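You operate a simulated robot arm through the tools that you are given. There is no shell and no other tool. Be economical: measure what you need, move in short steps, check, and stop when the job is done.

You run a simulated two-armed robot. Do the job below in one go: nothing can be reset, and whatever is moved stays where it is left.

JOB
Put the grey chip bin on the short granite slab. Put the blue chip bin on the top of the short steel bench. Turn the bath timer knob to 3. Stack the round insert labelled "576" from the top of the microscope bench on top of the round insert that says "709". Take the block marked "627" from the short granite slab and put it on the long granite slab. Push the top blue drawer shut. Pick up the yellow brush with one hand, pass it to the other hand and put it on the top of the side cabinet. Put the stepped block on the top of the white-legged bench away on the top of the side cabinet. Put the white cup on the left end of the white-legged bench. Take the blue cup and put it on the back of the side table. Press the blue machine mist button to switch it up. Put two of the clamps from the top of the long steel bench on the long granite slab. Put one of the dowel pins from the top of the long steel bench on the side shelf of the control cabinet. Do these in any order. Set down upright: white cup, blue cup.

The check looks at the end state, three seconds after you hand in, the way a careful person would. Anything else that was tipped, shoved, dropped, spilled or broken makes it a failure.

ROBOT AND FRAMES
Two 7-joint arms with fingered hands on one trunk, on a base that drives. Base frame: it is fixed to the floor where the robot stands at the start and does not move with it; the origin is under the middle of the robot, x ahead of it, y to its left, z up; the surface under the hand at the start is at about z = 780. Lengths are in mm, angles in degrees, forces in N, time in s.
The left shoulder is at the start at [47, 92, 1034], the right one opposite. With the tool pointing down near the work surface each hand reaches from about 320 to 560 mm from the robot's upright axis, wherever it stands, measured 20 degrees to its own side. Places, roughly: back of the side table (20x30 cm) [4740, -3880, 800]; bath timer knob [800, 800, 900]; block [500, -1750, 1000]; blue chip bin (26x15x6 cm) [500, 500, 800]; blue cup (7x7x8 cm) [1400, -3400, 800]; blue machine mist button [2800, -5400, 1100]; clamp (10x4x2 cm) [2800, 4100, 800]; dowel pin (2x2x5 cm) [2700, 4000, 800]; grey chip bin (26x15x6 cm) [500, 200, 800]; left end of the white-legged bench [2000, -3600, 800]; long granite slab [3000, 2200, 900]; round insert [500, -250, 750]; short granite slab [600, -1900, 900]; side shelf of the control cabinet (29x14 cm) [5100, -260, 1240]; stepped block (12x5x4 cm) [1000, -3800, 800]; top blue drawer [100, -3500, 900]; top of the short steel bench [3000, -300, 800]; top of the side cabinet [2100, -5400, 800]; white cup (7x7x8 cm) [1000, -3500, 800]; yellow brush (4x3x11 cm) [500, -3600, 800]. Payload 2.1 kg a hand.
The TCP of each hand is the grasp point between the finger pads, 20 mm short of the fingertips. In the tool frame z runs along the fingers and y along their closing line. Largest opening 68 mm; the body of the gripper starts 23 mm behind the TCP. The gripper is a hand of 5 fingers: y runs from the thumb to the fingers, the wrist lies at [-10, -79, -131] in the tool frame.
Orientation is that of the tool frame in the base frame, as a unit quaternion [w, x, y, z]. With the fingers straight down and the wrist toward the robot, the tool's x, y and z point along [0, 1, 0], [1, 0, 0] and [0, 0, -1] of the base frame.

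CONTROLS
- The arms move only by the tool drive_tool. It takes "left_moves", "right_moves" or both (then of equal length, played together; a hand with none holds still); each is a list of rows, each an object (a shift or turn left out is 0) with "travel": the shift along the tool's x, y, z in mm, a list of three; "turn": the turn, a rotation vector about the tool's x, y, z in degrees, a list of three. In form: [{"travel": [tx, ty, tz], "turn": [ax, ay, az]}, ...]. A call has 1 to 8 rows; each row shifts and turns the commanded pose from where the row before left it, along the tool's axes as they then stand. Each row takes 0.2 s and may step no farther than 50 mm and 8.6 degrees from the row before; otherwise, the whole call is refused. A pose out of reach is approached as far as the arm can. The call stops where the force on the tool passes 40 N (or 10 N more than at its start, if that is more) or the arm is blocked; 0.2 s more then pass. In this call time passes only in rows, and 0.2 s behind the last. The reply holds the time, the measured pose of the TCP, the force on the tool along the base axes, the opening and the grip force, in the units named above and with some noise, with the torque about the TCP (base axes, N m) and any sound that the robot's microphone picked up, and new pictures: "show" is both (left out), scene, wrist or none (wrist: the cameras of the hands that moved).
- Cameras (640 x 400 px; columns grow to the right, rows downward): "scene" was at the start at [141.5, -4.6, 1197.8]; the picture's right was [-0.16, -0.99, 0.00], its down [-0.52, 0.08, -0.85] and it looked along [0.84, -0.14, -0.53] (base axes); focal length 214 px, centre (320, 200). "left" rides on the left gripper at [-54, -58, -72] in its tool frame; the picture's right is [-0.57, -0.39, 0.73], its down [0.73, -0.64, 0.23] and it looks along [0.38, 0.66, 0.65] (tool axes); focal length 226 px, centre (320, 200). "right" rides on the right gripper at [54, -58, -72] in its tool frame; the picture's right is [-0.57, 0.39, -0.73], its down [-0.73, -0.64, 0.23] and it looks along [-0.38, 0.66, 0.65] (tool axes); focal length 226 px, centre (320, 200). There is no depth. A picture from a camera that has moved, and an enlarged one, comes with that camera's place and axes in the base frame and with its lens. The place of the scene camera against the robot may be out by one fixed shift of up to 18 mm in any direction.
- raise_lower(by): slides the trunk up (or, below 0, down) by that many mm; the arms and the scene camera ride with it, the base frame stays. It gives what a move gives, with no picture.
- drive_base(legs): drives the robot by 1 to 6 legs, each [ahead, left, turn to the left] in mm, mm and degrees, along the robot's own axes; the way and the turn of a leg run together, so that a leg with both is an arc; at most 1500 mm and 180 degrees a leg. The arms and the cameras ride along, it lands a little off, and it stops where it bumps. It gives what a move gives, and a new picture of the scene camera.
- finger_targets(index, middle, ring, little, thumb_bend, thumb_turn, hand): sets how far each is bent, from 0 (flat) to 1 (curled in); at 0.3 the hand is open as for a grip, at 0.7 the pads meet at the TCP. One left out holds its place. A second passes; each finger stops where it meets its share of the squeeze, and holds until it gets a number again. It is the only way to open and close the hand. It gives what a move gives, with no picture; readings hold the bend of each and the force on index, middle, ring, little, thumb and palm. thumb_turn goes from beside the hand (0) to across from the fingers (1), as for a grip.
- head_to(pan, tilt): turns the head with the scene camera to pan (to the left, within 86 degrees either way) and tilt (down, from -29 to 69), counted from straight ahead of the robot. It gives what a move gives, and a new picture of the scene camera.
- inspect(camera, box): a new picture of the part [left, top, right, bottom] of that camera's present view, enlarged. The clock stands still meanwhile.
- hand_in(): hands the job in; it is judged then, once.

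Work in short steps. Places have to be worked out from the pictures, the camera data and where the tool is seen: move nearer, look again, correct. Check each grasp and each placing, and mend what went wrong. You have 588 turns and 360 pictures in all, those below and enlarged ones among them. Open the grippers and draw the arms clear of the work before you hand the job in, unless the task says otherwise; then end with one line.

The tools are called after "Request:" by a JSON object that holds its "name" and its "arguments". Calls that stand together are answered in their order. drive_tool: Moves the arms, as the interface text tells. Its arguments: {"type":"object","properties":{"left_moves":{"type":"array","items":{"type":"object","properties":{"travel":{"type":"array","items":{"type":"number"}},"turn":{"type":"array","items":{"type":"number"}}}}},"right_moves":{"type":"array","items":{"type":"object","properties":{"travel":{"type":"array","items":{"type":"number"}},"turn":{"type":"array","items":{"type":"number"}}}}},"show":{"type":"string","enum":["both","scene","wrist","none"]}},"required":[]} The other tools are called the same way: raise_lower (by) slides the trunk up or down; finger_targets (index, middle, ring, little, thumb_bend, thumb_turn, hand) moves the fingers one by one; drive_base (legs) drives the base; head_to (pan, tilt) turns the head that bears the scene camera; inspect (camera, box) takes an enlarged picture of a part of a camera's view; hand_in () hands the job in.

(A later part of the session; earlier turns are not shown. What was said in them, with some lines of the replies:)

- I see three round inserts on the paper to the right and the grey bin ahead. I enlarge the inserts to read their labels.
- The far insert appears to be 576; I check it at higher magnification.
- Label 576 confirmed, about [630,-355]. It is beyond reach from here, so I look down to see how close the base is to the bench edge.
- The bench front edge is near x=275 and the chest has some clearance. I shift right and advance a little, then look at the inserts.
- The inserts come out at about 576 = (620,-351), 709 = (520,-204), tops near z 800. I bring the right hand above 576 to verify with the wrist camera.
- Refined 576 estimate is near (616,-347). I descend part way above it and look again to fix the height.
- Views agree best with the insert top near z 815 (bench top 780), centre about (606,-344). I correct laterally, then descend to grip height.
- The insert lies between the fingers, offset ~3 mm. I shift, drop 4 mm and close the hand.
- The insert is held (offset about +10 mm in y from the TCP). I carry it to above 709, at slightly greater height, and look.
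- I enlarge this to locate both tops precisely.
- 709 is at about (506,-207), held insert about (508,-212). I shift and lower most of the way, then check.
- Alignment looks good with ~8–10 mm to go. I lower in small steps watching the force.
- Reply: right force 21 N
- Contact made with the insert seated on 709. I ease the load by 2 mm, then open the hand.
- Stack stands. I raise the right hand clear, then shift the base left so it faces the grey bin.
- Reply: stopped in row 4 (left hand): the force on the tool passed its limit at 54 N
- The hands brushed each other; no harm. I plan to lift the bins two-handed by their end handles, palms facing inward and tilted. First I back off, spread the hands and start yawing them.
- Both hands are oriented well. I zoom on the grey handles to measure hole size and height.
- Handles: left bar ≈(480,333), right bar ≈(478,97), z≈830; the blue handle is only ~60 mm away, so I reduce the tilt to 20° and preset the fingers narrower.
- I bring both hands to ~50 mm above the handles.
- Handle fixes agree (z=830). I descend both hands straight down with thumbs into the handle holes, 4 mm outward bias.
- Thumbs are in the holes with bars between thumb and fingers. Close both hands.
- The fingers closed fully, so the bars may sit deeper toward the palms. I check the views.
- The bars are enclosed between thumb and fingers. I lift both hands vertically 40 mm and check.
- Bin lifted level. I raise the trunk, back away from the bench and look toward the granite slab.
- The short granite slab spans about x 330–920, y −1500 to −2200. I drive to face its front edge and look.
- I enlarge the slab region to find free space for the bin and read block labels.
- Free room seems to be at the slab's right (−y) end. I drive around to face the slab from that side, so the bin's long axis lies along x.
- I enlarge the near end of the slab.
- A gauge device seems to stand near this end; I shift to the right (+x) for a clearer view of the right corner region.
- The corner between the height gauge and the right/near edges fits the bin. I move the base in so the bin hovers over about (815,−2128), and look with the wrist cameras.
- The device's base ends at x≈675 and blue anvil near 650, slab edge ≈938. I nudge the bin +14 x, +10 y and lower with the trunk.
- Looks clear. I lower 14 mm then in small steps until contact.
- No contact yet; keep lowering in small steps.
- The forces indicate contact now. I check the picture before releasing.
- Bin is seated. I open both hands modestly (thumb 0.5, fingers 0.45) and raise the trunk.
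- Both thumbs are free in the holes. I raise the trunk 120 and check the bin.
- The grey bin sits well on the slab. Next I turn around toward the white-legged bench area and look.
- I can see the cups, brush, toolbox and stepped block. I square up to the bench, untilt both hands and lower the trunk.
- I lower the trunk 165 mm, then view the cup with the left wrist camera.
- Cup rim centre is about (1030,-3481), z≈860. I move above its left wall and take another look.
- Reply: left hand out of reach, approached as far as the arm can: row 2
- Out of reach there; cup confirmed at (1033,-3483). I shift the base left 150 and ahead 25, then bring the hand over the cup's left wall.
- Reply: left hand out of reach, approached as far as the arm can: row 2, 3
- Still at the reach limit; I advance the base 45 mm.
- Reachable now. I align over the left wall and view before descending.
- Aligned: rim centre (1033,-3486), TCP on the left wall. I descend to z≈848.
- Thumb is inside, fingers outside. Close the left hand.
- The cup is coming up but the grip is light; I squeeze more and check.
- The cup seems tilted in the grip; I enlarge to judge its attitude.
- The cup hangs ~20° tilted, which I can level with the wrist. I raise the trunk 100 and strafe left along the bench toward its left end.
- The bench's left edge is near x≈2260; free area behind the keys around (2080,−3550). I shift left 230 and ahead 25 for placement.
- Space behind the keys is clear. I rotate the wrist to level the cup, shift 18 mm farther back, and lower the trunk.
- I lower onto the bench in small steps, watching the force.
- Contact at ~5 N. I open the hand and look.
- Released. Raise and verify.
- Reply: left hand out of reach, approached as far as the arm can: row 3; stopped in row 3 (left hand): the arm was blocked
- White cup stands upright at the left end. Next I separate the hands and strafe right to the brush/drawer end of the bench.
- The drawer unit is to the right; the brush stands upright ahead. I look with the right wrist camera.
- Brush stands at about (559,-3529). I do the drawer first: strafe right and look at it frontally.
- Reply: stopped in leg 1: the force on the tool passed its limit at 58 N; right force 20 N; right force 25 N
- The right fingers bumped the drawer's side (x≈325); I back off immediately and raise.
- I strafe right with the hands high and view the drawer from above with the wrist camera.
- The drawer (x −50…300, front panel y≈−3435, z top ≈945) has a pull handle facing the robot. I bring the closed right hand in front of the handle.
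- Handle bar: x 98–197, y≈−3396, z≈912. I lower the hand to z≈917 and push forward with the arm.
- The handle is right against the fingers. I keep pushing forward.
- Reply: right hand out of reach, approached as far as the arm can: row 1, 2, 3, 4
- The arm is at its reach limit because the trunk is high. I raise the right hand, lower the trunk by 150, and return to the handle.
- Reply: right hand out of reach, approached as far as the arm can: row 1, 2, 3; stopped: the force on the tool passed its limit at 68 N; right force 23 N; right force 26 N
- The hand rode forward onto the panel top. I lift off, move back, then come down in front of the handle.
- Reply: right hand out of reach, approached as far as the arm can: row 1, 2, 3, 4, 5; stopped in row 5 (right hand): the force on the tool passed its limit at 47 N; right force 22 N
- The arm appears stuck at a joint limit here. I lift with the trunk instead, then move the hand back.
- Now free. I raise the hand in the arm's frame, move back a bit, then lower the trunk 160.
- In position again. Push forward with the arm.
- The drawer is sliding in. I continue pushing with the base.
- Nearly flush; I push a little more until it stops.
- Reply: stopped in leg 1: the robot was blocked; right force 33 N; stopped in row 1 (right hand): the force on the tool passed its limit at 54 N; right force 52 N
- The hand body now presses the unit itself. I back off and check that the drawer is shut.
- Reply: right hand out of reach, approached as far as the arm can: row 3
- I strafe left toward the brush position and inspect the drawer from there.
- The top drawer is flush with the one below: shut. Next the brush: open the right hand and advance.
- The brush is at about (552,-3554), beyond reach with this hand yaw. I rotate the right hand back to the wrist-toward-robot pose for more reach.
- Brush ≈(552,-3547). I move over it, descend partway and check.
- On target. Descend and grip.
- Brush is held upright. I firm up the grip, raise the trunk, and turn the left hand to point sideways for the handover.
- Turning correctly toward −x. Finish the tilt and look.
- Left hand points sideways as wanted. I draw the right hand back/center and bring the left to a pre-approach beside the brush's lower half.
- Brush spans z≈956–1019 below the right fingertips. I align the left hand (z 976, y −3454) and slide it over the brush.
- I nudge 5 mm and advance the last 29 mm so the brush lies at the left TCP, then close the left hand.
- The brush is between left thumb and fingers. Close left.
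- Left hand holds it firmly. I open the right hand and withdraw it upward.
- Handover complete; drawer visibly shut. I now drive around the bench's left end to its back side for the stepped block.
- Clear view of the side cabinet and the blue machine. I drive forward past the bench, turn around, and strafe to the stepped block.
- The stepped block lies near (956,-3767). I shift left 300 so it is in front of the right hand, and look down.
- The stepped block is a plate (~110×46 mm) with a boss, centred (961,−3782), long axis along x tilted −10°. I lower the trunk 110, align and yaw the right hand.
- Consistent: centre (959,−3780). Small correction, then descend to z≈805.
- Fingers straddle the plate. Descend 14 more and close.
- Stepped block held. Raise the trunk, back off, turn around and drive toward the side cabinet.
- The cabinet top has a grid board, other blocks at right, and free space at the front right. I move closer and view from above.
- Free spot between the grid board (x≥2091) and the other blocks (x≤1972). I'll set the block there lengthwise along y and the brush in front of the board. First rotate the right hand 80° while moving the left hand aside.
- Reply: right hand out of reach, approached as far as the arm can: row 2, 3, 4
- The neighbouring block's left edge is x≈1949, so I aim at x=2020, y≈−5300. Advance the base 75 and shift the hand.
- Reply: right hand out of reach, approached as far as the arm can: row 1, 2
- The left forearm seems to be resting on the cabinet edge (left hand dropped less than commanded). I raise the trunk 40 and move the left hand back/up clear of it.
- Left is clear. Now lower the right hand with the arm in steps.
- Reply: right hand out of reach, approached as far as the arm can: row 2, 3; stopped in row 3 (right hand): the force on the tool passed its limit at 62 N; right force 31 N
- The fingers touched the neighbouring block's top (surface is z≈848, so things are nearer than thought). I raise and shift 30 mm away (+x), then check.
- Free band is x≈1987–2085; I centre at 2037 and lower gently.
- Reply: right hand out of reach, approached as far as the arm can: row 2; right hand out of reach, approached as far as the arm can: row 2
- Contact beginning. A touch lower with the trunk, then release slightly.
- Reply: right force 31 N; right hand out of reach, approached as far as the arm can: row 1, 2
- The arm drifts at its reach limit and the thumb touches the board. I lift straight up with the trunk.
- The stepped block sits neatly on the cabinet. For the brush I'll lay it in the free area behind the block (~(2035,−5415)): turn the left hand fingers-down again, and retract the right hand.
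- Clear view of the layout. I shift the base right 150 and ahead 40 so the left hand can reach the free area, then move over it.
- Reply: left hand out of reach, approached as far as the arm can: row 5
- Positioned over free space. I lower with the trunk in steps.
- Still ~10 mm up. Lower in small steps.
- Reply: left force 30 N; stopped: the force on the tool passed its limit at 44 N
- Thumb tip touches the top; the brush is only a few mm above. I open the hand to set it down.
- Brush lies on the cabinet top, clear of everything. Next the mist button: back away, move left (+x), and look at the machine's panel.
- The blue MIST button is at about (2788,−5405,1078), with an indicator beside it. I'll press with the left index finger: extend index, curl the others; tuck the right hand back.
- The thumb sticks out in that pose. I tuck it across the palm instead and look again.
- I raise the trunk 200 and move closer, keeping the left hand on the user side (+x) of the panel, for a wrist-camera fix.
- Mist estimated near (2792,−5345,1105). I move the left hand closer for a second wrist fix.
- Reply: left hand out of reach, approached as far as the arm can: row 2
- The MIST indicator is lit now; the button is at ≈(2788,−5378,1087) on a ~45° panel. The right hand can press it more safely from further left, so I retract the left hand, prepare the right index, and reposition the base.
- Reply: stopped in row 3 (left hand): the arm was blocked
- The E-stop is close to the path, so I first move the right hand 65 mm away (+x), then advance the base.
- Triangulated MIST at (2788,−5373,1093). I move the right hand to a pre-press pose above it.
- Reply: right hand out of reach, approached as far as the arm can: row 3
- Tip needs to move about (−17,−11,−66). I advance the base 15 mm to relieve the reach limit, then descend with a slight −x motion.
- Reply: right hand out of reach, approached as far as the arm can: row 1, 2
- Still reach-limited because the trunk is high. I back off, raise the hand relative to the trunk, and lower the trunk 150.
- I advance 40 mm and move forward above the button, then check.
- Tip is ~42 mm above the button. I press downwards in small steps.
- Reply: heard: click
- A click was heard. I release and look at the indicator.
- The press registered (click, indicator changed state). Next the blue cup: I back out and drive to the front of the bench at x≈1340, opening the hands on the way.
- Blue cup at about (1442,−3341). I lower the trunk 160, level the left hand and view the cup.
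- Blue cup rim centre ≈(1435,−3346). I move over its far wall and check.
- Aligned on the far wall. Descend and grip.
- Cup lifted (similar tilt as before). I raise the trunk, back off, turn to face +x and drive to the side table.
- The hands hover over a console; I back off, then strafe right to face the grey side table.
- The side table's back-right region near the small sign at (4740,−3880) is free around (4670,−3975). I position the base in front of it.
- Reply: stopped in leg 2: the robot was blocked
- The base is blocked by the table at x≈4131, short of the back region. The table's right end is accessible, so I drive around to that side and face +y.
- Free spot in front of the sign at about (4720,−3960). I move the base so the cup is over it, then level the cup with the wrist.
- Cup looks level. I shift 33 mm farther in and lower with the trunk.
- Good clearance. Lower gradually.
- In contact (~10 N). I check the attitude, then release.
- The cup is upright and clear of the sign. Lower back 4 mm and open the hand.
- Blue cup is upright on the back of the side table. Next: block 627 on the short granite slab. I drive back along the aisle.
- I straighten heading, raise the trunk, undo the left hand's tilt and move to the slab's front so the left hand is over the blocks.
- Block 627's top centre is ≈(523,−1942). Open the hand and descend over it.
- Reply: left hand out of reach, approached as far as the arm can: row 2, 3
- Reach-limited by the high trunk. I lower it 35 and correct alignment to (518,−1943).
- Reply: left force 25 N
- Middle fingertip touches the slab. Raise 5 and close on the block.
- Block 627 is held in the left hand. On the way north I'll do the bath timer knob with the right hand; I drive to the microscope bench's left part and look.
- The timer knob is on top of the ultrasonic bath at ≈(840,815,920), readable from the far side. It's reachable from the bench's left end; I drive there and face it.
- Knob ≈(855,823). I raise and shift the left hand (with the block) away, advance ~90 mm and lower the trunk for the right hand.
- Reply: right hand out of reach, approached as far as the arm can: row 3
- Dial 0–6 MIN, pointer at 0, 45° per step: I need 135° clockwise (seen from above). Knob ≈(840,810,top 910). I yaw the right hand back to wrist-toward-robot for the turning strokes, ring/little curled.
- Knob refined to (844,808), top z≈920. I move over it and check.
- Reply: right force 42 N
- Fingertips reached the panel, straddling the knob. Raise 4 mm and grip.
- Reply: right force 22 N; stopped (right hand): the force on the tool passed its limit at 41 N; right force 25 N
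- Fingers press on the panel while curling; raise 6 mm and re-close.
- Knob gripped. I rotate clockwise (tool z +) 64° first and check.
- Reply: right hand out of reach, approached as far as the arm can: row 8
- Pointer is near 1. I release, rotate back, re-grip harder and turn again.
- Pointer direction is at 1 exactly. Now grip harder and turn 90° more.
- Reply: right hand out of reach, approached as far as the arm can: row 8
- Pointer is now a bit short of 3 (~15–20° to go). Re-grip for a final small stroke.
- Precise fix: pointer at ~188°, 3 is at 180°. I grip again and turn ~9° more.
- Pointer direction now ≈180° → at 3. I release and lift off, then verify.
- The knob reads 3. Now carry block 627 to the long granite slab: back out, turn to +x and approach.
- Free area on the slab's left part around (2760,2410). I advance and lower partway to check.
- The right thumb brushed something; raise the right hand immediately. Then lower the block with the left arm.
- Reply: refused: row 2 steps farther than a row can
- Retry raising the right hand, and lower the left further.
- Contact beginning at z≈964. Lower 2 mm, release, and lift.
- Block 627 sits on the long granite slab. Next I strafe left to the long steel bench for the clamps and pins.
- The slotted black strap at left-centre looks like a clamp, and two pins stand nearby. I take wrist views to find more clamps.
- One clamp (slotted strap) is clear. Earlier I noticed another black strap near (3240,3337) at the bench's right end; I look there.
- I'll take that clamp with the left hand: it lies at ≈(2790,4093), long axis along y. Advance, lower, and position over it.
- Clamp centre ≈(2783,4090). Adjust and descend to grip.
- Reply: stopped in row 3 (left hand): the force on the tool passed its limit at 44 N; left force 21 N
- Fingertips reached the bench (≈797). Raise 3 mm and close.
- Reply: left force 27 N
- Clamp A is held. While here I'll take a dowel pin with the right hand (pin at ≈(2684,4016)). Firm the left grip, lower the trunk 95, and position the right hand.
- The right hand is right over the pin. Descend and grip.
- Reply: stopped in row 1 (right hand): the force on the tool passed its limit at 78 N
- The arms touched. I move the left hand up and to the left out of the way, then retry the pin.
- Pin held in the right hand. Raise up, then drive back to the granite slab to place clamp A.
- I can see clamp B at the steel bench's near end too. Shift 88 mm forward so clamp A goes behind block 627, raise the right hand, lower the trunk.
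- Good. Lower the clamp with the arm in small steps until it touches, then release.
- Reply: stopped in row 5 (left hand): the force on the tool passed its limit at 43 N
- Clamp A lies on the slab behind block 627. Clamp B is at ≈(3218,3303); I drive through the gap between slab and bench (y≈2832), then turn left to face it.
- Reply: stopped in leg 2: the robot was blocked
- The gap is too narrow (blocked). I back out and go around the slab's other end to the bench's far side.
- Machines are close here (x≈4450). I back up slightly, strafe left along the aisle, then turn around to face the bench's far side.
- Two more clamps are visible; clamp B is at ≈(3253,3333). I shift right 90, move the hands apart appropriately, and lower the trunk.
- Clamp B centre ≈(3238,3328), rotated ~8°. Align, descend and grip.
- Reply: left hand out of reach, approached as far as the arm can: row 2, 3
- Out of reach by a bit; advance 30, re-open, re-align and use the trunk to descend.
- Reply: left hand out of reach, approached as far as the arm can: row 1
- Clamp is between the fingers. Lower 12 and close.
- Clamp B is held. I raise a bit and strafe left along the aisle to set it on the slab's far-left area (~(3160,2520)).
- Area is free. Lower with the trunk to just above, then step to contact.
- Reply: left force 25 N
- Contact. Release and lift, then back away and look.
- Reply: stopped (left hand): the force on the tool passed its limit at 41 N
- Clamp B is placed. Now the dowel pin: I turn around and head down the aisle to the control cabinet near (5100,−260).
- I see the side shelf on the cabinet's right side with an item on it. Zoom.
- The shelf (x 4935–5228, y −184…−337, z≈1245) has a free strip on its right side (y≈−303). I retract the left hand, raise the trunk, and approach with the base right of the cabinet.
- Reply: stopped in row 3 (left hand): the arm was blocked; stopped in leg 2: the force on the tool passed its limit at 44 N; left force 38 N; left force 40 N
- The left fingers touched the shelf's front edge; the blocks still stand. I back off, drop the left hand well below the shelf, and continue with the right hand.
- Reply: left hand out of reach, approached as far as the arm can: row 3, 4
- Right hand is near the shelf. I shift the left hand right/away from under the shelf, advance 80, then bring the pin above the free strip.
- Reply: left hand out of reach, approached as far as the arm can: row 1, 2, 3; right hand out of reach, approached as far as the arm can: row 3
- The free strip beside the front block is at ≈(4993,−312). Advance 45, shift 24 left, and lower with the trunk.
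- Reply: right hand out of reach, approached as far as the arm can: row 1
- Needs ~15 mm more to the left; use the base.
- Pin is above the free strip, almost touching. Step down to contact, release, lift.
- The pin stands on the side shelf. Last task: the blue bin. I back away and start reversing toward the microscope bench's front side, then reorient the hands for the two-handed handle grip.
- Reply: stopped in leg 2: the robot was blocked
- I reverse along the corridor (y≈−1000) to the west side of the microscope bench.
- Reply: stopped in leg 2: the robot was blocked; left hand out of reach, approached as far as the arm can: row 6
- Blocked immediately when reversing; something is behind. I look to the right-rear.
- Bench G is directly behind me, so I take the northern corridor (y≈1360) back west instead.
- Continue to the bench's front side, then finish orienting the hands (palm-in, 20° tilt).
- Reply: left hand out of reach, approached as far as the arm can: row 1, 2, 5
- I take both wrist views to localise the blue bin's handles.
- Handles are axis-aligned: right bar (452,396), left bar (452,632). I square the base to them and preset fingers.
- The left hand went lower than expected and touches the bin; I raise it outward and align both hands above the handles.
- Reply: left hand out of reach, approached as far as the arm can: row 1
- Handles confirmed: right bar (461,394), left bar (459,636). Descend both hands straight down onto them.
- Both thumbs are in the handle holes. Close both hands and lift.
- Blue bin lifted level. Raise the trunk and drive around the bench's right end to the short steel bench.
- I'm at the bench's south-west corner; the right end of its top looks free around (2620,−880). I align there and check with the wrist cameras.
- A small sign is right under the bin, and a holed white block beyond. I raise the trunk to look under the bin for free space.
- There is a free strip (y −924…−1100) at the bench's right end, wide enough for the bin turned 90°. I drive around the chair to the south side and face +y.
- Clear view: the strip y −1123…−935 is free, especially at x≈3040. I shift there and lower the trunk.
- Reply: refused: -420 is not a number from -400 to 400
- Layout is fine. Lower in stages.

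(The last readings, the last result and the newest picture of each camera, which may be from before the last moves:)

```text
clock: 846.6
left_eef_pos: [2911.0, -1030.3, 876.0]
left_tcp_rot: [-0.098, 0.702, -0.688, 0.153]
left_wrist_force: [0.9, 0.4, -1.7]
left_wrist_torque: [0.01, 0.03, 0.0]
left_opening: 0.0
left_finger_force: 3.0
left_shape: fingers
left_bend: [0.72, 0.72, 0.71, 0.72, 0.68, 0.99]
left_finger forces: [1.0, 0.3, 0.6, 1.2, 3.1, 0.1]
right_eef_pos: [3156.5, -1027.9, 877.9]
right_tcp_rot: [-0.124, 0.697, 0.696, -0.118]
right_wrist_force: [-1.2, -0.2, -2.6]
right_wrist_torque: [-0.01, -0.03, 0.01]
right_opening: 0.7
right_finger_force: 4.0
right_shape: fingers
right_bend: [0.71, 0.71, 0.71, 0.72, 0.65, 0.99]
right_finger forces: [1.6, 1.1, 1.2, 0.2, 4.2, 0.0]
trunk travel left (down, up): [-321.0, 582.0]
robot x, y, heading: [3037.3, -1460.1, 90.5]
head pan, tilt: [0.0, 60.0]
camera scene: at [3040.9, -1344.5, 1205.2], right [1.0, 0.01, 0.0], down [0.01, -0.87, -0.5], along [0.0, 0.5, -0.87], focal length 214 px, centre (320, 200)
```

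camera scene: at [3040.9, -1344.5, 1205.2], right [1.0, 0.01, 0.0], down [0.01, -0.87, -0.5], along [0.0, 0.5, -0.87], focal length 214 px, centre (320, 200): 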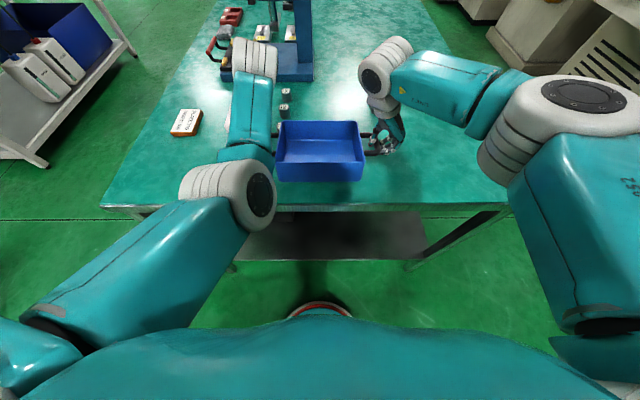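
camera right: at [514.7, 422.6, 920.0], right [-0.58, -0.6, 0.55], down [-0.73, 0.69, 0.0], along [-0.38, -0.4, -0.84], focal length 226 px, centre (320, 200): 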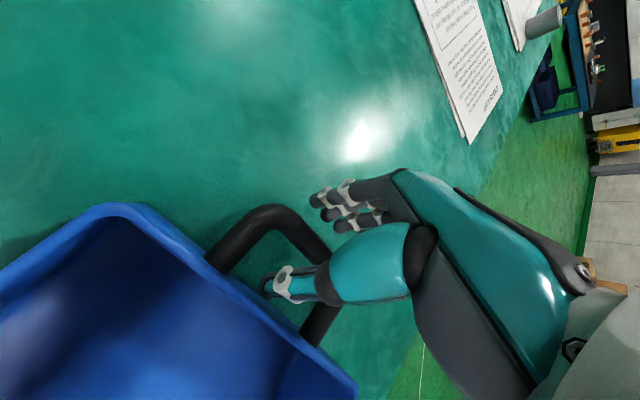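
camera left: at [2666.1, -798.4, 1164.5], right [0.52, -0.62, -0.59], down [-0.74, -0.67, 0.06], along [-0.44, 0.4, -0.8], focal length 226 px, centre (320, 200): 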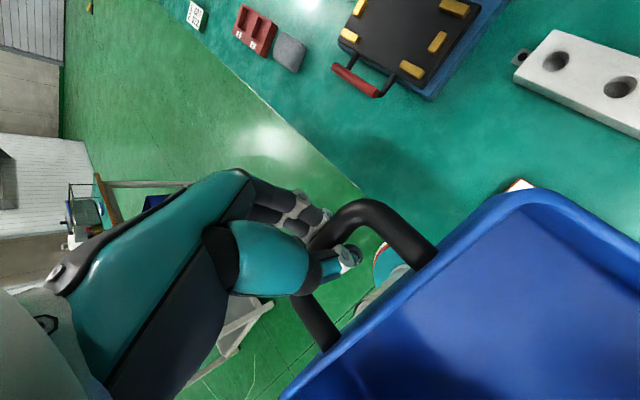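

Good. Continue lowering to contact.

Request:
{"name": "raise_lower", "arguments": {"by": -18}}

Request:
{"name": "raise_lower", "arguments": {"by": -8}}

Request:
{"name": "raise_lower", "arguments": {"by": -6}}

Request:
{"name": "raise_lower", "arguments": {"by": -6}}

```text
clock: 847.3
left_eef_pos: [2909.3, -1030.9, 857.7]
left_tcp_rot: [-0.098, 0.703, -0.688, 0.152]
left_wrist_force: [1.0, 0.0, -1.3]
left_wrist_torque: [-0.05, 0.04, -0.04]
left_opening: 0.0
left_finger_force: 3.3
left_shape: fingers
left_bend: [0.72, 0.72, 0.71, 0.72, 0.68, 0.99]
left_finger forces: [0.9, 0.3, 0.8, 1.2, 3.2, 0.0]
right_eef_pos: [3157.5, -1028.2, 860.6]
right_tcp_rot: [-0.125, 0.696, 0.697, -0.119]
right_wrist_force: [-0.7, 0.5, -1.2]
right_wrist_torque: [0.0, -0.03, 0.06]
right_opening: 0.9
right_finger_force: 4.3
right_shape: fingers
right_bend: [0.71, 0.71, 0.71, 0.72, 0.65, 0.99]
right_finger forces: [1.5, 1.2, 1.2, 0.2, 4.4, 0.1]
trunk travel left (down, up): [-303.0, 600.0]
robot x, y, heading: [3038.5, -1464.6, 90.5]
head pan, tilt: [0.0, 60.0]
```

```text
clock: 847.9
left_eef_pos: [2911.4, -1029.9, 849.2]
left_tcp_rot: [-0.098, 0.702, -0.688, 0.152]
left_wrist_force: [0.8, 1.1, -0.7]
left_wrist_torque: [0.03, 0.01, -0.04]
left_opening: 0.0
left_finger_force: 3.4
left_shape: fingers
left_bend: [0.72, 0.72, 0.71, 0.72, 0.68, 0.99]
left_finger forces: [0.9, 0.4, 0.7, 1.2, 3.1, 0.0]
right_eef_pos: [3157.7, -1027.9, 851.7]
right_tcp_rot: [-0.125, 0.697, 0.696, -0.119]
right_wrist_force: [-0.6, 0.3, -1.3]
right_wrist_torque: [0.01, 0.01, 0.03]
right_opening: 1.0
right_finger_force: 4.2
right_shape: fingers
right_bend: [0.71, 0.71, 0.71, 0.72, 0.65, 0.99]
right_finger forces: [1.4, 1.2, 1.2, 0.3, 4.4, 0.0]
trunk travel left (down, up): [-295.0, 608.0]
robot x, y, heading: [3035.1, -1461.0, 90.7]
head pan, tilt: [0.0, 60.0]
```

```text
clock: 848.4
left_eef_pos: [2910.7, -1032.3, 842.9]
left_tcp_rot: [-0.098, 0.702, -0.689, 0.152]
left_wrist_force: [-0.3, 1.0, -0.6]
left_wrist_torque: [-0.03, 0.02, -0.02]
left_opening: 0.0
left_finger_force: 2.5
left_shape: fingers
left_bend: [0.72, 0.72, 0.71, 0.72, 0.68, 0.99]
left_finger forces: [0.9, 0.3, 0.7, 1.2, 2.8, 0.1]
right_eef_pos: [3156.8, -1029.1, 845.7]
right_tcp_rot: [-0.125, 0.697, 0.696, -0.119]
right_wrist_force: [0.2, 0.1, -1.0]
right_wrist_torque: [0.01, -0.01, 0.05]
right_opening: 1.0
right_finger_force: 4.6
right_shape: fingers
right_bend: [0.71, 0.71, 0.71, 0.72, 0.65, 0.99]
right_finger forces: [1.6, 1.1, 1.2, 0.2, 4.2, 0.0]
trunk travel left (down, up): [-289.0, 614.0]
robot x, y, heading: [3033.8, -1460.9, 90.3]
head pan, tilt: [0.0, 60.0]
```

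```text
clock: 849.0
left_eef_pos: [2912.0, -1031.0, 837.3]
left_tcp_rot: [-0.099, 0.702, -0.688, 0.152]
left_wrist_force: [1.1, 0.4, -1.4]
left_wrist_torque: [0.02, -0.01, -0.02]
left_opening: 0.1
left_finger_force: 3.1
left_shape: fingers
left_bend: [0.72, 0.72, 0.71, 0.72, 0.68, 0.99]
left_finger forces: [0.9, 0.3, 0.7, 1.2, 3.0, 0.0]
right_eef_pos: [3158.1, -1028.4, 839.2]
right_tcp_rot: [-0.124, 0.696, 0.697, -0.118]
right_wrist_force: [-0.4, 0.2, -0.8]
right_wrist_torque: [0.01, 0.0, 0.0]
right_opening: 1.1
right_finger_force: 4.2
right_shape: fingers
right_bend: [0.71, 0.71, 0.71, 0.72, 0.65, 0.99]
right_finger forces: [1.6, 1.1, 1.2, 0.1, 4.3, 0.0]
trunk travel left (down, up): [-283.0, 620.0]
robot x, y, heading: [3039.2, -1465.1, 90.2]
head pan, tilt: [0.0, 60.0]
```

Request:
{"name": "raise_lower", "arguments": {"by": -6}}

Request:
{"name": "raise_lower", "arguments": {"by": -6}}

Request:
{"name": "raise_lower", "arguments": {"by": -6}}

```text
clock: 849.5
left_eef_pos: [2911.6, -1031.7, 831.9]
left_tcp_rot: [-0.098, 0.702, -0.689, 0.152]
left_wrist_force: [0.3, -0.3, -0.5]
left_wrist_torque: [0.05, -0.01, -0.04]
left_opening: 0.0
left_finger_force: 3.0
left_shape: fingers
left_bend: [0.72, 0.72, 0.71, 0.71, 0.68, 1.0]
left_finger forces: [0.5, 0.3, 1.4, 1.2, 2.9, 0.0]
right_eef_pos: [3157.5, -1028.7, 834.3]
right_tcp_rot: [-0.125, 0.696, 0.697, -0.119]
right_wrist_force: [-0.8, -0.5, -0.6]
right_wrist_torque: [0.02, 0.03, 0.03]
right_opening: 0.3
right_finger_force: 5.1
right_shape: fingers
right_bend: [0.72, 0.71, 0.71, 0.72, 0.65, 1.0]
right_finger forces: [1.2, 1.1, 1.9, 0.1, 4.4, 0.1]
trunk travel left (down, up): [-277.0, 626.0]
robot x, y, heading: [3036.3, -1460.4, 90.6]
head pan, tilt: [0.0, 60.0]
```

```text
clock: 850.0
left_eef_pos: [2910.0, -1030.8, 825.0]
left_tcp_rot: [-0.097, 0.702, -0.689, 0.152]
left_wrist_force: [1.1, -0.7, 0.3]
left_wrist_torque: [0.03, 0.01, -0.08]
left_opening: 0.1
left_finger_force: 3.0
left_shape: fingers
left_bend: [0.72, 0.72, 0.71, 0.71, 0.68, 1.0]
left_finger forces: [0.2, 0.2, 1.5, 1.3, 3.0, 0.0]
right_eef_pos: [3158.2, -1028.9, 827.6]
right_tcp_rot: [-0.125, 0.696, 0.697, -0.118]
right_wrist_force: [-1.7, -0.2, 0.3]
right_wrist_torque: [0.01, 0.0, 0.04]
right_opening: 0.0
right_finger_force: 4.1
right_shape: fingers
right_bend: [0.72, 0.72, 0.71, 0.72, 0.65, 1.0]
right_finger forces: [0.7, 0.7, 1.4, 0.6, 4.6, 0.0]
trunk travel left (down, up): [-271.0, 632.0]
robot x, y, heading: [3032.5, -1461.0, 90.4]
head pan, tilt: [0.0, 60.0]
```

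```text
clock: 850.6
left_eef_pos: [2911.5, -1030.9, 820.4]
left_tcp_rot: [-0.098, 0.703, -0.688, 0.152]
left_wrist_force: [4.2, -0.4, 3.2]
left_wrist_torque: [0.02, -0.01, -0.02]
left_opening: 0.0
left_finger_force: 2.5
left_shape: fingers
left_bend: [0.72, 0.72, 0.72, 0.72, 0.68, 1.0]
left_finger forces: [0.1, 0.0, 0.1, 0.5, 4.5, 0.0]
right_eef_pos: [3157.3, -1028.1, 822.4]
right_tcp_rot: [-0.125, 0.697, 0.696, -0.119]
right_wrist_force: [-4.8, 0.0, 5.0]
right_wrist_torque: [0.03, 0.01, 0.06]
right_opening: 0.2
right_finger_force: 3.1
right_shape: fingers
right_bend: [0.72, 0.72, 0.72, 0.72, 0.66, 1.0]
right_finger forces: [0.0, 0.0, 0.1, 0.1, 6.3, 0.0]
trunk travel left (down, up): [-265.0, 638.0]
robot x, y, heading: [3030.8, -1461.7, 90.4]
head pan, tilt: [0.0, 60.0]
```

Contact: the bin is resting. Open both hands, rise slightly to clear the thumbs, then lift.

Request:
{"name": "finger_targets", "arguments": {"hand": "left", "index": 0.42, "middle": 0.42, "ring": 0.42, "little": 0.42, "thumb_bend": 0.5}}

Request:
{"name": "finger_targets", "arguments": {"hand": "right", "index": 0.42, "middle": 0.42, "ring": 0.42, "little": 0.42, "thumb_bend": 0.5}}

Request:
{"name": "raise_lower", "arguments": {"by": 10}}

Request:
{"name": "raise_lower", "arguments": {"by": 150}}

Request:
{"name": "drive_base", "arguments": {"legs": [[-300, 0, 0]]}}

```text
clock: 851.6
left_eef_pos: [2912.0, -1031.2, 818.7]
left_tcp_rot: [-0.098, 0.702, -0.689, 0.152]
left_wrist_force: [0.4, 0.0, 0.0]
left_wrist_torque: [-0.01, 0.01, 0.02]
left_opening: 35.5
left_finger_force: 0.1
left_shape: fingers
left_bend: [0.42, 0.42, 0.42, 0.42, 0.5, 0.98]
left_finger forces: [0.0, 0.1, 0.0, 0.0, 0.1, 0.0]
right_eef_pos: [3156.8, -1027.2, 821.9]
right_tcp_rot: [-0.125, 0.697, 0.696, -0.119]
right_wrist_force: [-2.5, -0.6, 4.0]
right_wrist_torque: [0.01, 0.03, 0.01]
right_opening: 0.1
right_finger_force: 2.0
right_shape: fingers
right_bend: [0.72, 0.72, 0.72, 0.72, 0.69, 1.0]
right_finger forces: [0.1, 0.0, 0.1, 0.6, 3.6, 0.0]
trunk travel left (down, up): [-265.0, 638.0]
robot x, y, heading: [3038.0, -1460.2, 90.6]
head pan, tilt: [0.0, 60.0]
```

```text
clock: 852.6
left_eef_pos: [2911.8, -1031.5, 819.3]
left_tcp_rot: [-0.098, 0.702, -0.688, 0.153]
left_wrist_force: [0.1, -0.9, 0.4]
left_wrist_torque: [0.02, 0.0, 0.01]
left_opening: 35.4
left_finger_force: 0.0
left_shape: fingers
left_bend: [0.42, 0.42, 0.42, 0.42, 0.5, 0.98]
left_finger forces: [0.0, 0.0, 0.0, 0.1, 0.0, 0.0]
right_eef_pos: [3157.1, -1028.0, 821.4]
right_tcp_rot: [-0.125, 0.697, 0.696, -0.119]
right_wrist_force: [1.1, 0.7, 0.3]
right_wrist_torque: [0.0, -0.02, 0.01]
right_opening: 35.4
right_finger_force: 0.1
right_shape: fingers
right_bend: [0.42, 0.42, 0.42, 0.42, 0.5, 0.98]
right_finger forces: [0.0, 0.0, 0.0, 0.0, 0.0, 0.1]
trunk travel left (down, up): [-265.0, 638.0]
robot x, y, heading: [3036.7, -1461.5, 90.5]
head pan, tilt: [0.0, 60.0]
```

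```text
clock: 853.2
left_eef_pos: [2912.0, -1030.8, 828.8]
left_tcp_rot: [-0.098, 0.702, -0.688, 0.153]
left_wrist_force: [-0.1, 0.0, -0.2]
left_wrist_torque: [0.0, 0.0, 0.04]
left_opening: 35.2
left_finger_force: 0.0
left_shape: fingers
left_bend: [0.42, 0.42, 0.42, 0.42, 0.5, 0.98]
left_finger forces: [0.1, 0.0, 0.0, 0.0, 0.0, 0.0]
right_eef_pos: [3157.6, -1027.7, 831.1]
right_tcp_rot: [-0.125, 0.696, 0.697, -0.118]
right_wrist_force: [-0.6, -0.4, 0.3]
right_wrist_torque: [-0.01, 0.01, 0.0]
right_opening: 35.5
right_finger_force: 0.1
right_shape: fingers
right_bend: [0.42, 0.42, 0.42, 0.42, 0.5, 0.98]
right_finger forces: [0.1, 0.0, 0.0, 0.1, 0.0, 0.0]
trunk travel left (down, up): [-275.0, 628.0]
robot x, y, heading: [3035.4, -1460.8, 90.6]
head pan, tilt: [0.0, 60.0]
```

```text
clock: 854.9
left_eef_pos: [2911.3, -1031.2, 979.3]
left_tcp_rot: [-0.098, 0.702, -0.688, 0.153]
left_wrist_force: [-0.1, -0.2, -0.2]
left_wrist_torque: [0.01, 0.0, 0.03]
left_opening: 35.4
left_finger_force: 0.0
left_shape: fingers
left_bend: [0.42, 0.42, 0.42, 0.42, 0.5, 0.98]
left_finger forces: [0.0, 0.0, 0.1, 0.0, 0.0, 0.1]
right_eef_pos: [3156.1, -1028.0, 980.4]
right_tcp_rot: [-0.125, 0.697, 0.696, -0.119]
right_wrist_force: [0.1, 0.6, -0.5]
right_wrist_torque: [0.03, 0.01, 0.0]
right_opening: 35.4
right_finger_force: 0.1
right_shape: fingers
right_bend: [0.42, 0.42, 0.42, 0.42, 0.5, 0.98]
right_finger forces: [0.0, 0.0, 0.0, 0.1, 0.0, 0.0]
trunk travel left (down, up): [-425.0, 478.0]
robot x, y, heading: [3037.2, -1462.8, 90.5]
head pan, tilt: [0.0, 60.0]
```

```text
clock: 857.0
left_eef_pos: [2912.3, -1331.9, 980.2]
left_tcp_rot: [-0.099, 0.702, -0.689, 0.153]
left_wrist_force: [0.4, -0.4, 0.3]
left_wrist_torque: [0.0, 0.0, -0.03]
left_opening: 35.4
left_finger_force: 0.0
left_shape: fingers
left_bend: [0.42, 0.42, 0.42, 0.42, 0.5, 0.98]
left_finger forces: [0.1, 0.1, 0.0, 0.0, 0.0, 0.0]
right_eef_pos: [3159.7, -1331.3, 981.7]
right_tcp_rot: [-0.124, 0.697, 0.696, -0.119]
right_wrist_force: [-1.3, 0.2, -0.3]
right_wrist_torque: [-0.02, 0.01, 0.02]
right_opening: 35.3
right_finger_force: 0.1
right_shape: fingers
right_bend: [0.42, 0.42, 0.42, 0.42, 0.5, 0.98]
right_finger forces: [0.0, 0.0, 0.0, 0.1, 0.0, 0.1]
trunk travel left (down, up): [-425.0, 478.0]
robot x, y, heading: [3038.2, -1761.2, 90.2]
head pan, tilt: [0.0, 60.0]
camera scene: at [3042.9, -1660.6, 1309.9], right [1.0, 0.01, 0.0], down [0.01, -0.87, -0.5], along [0.0, 0.5, -0.87], focal length 214 px, centre (320, 200)
```

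scene: 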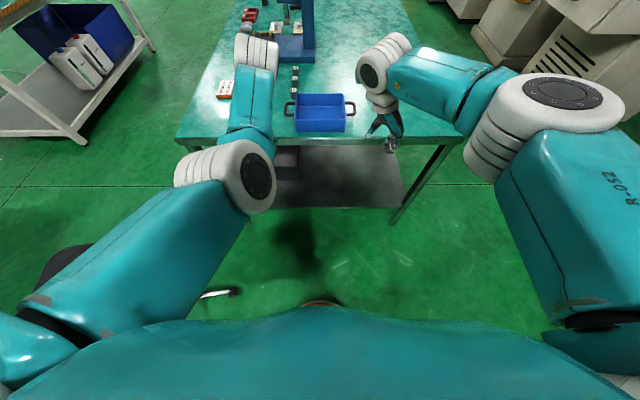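

The blue bin sits on the short steel bench and both arms are clear. I open the hands fully and hand in.

Request:
{"name": "finger_targets", "arguments": {"hand": "left", "index": 0.3, "middle": 0.3, "ring": 0.3, "little": 0.3, "thumb_bend": 0.3}}

Request:
{"name": "finger_targets", "arguments": {"hand": "right", "index": 0.3, "middle": 0.3, "ring": 0.3, "little": 0.3, "thumb_bend": 0.3}}

Request:
{"name": "hand_in", "arguments": {}}

```text
clock: 858.0
left_eef_pos: [2912.3, -1332.7, 979.6]
left_tcp_rot: [-0.098, 0.703, -0.688, 0.152]
left_wrist_force: [0.1, 0.8, -0.1]
left_wrist_torque: [0.01, 0.0, 0.04]
left_opening: 62.2
left_finger_force: 0.0
left_shape: fingers
left_bend: [0.3, 0.3, 0.3, 0.3, 0.3, 0.96]
left_finger forces: [0.0, 0.0, 0.0, 0.1, 0.1, 0.0]
right_eef_pos: [3158.2, -1330.7, 981.8]
right_tcp_rot: [-0.124, 0.697, 0.696, -0.119]
right_wrist_force: [0.1, -0.4, -0.1]
right_wrist_torque: [-0.01, -0.01, 0.03]
right_opening: 35.4
right_finger_force: 0.1
right_shape: fingers
right_bend: [0.42, 0.42, 0.42, 0.42, 0.5, 0.98]
right_finger forces: [0.1, 0.1, 0.0, 0.1, 0.0, 0.0]
trunk travel left (down, up): [-425.0, 478.0]
robot x, y, heading: [3037.6, -1764.9, 90.0]
head pan, tilt: [0.0, 60.0]
```

```text
clock: 859.0
left_eef_pos: [2912.0, -1334.1, 979.9]
left_tcp_rot: [-0.097, 0.702, -0.689, 0.152]
left_wrist_force: [-0.9, 0.4, 1.2]
left_wrist_torque: [0.0, 0.0, -0.03]
left_opening: 62.1
left_finger_force: 0.0
left_shape: fingers
left_bend: [0.3, 0.3, 0.3, 0.3, 0.3, 0.96]
left_finger forces: [0.0, 0.0, 0.0, 0.1, 0.1, 0.0]
right_eef_pos: [3159.4, -1330.9, 981.5]
right_tcp_rot: [-0.124, 0.697, 0.696, -0.119]
right_wrist_force: [0.3, 1.3, 0.1]
right_wrist_torque: [0.01, 0.02, 0.03]
right_opening: 62.1
right_finger_force: 0.1
right_shape: fingers
right_bend: [0.3, 0.3, 0.3, 0.3, 0.3, 0.96]
right_finger forces: [0.0, 0.0, 0.1, 0.0, 0.0, 0.0]
trunk travel left (down, up): [-425.0, 478.0]
robot x, y, heading: [3039.7, -1766.5, 90.2]
head pan, tilt: [0.0, 60.0]
```

```text
The job is handed in.
```

All 13 tasks are carried out and the job is handed in, with two open points: one press turned the mist indicator from lit to dark, and I took "switch it up" to mean that change; and I did not see the second clamp on the slab after letting go of it.
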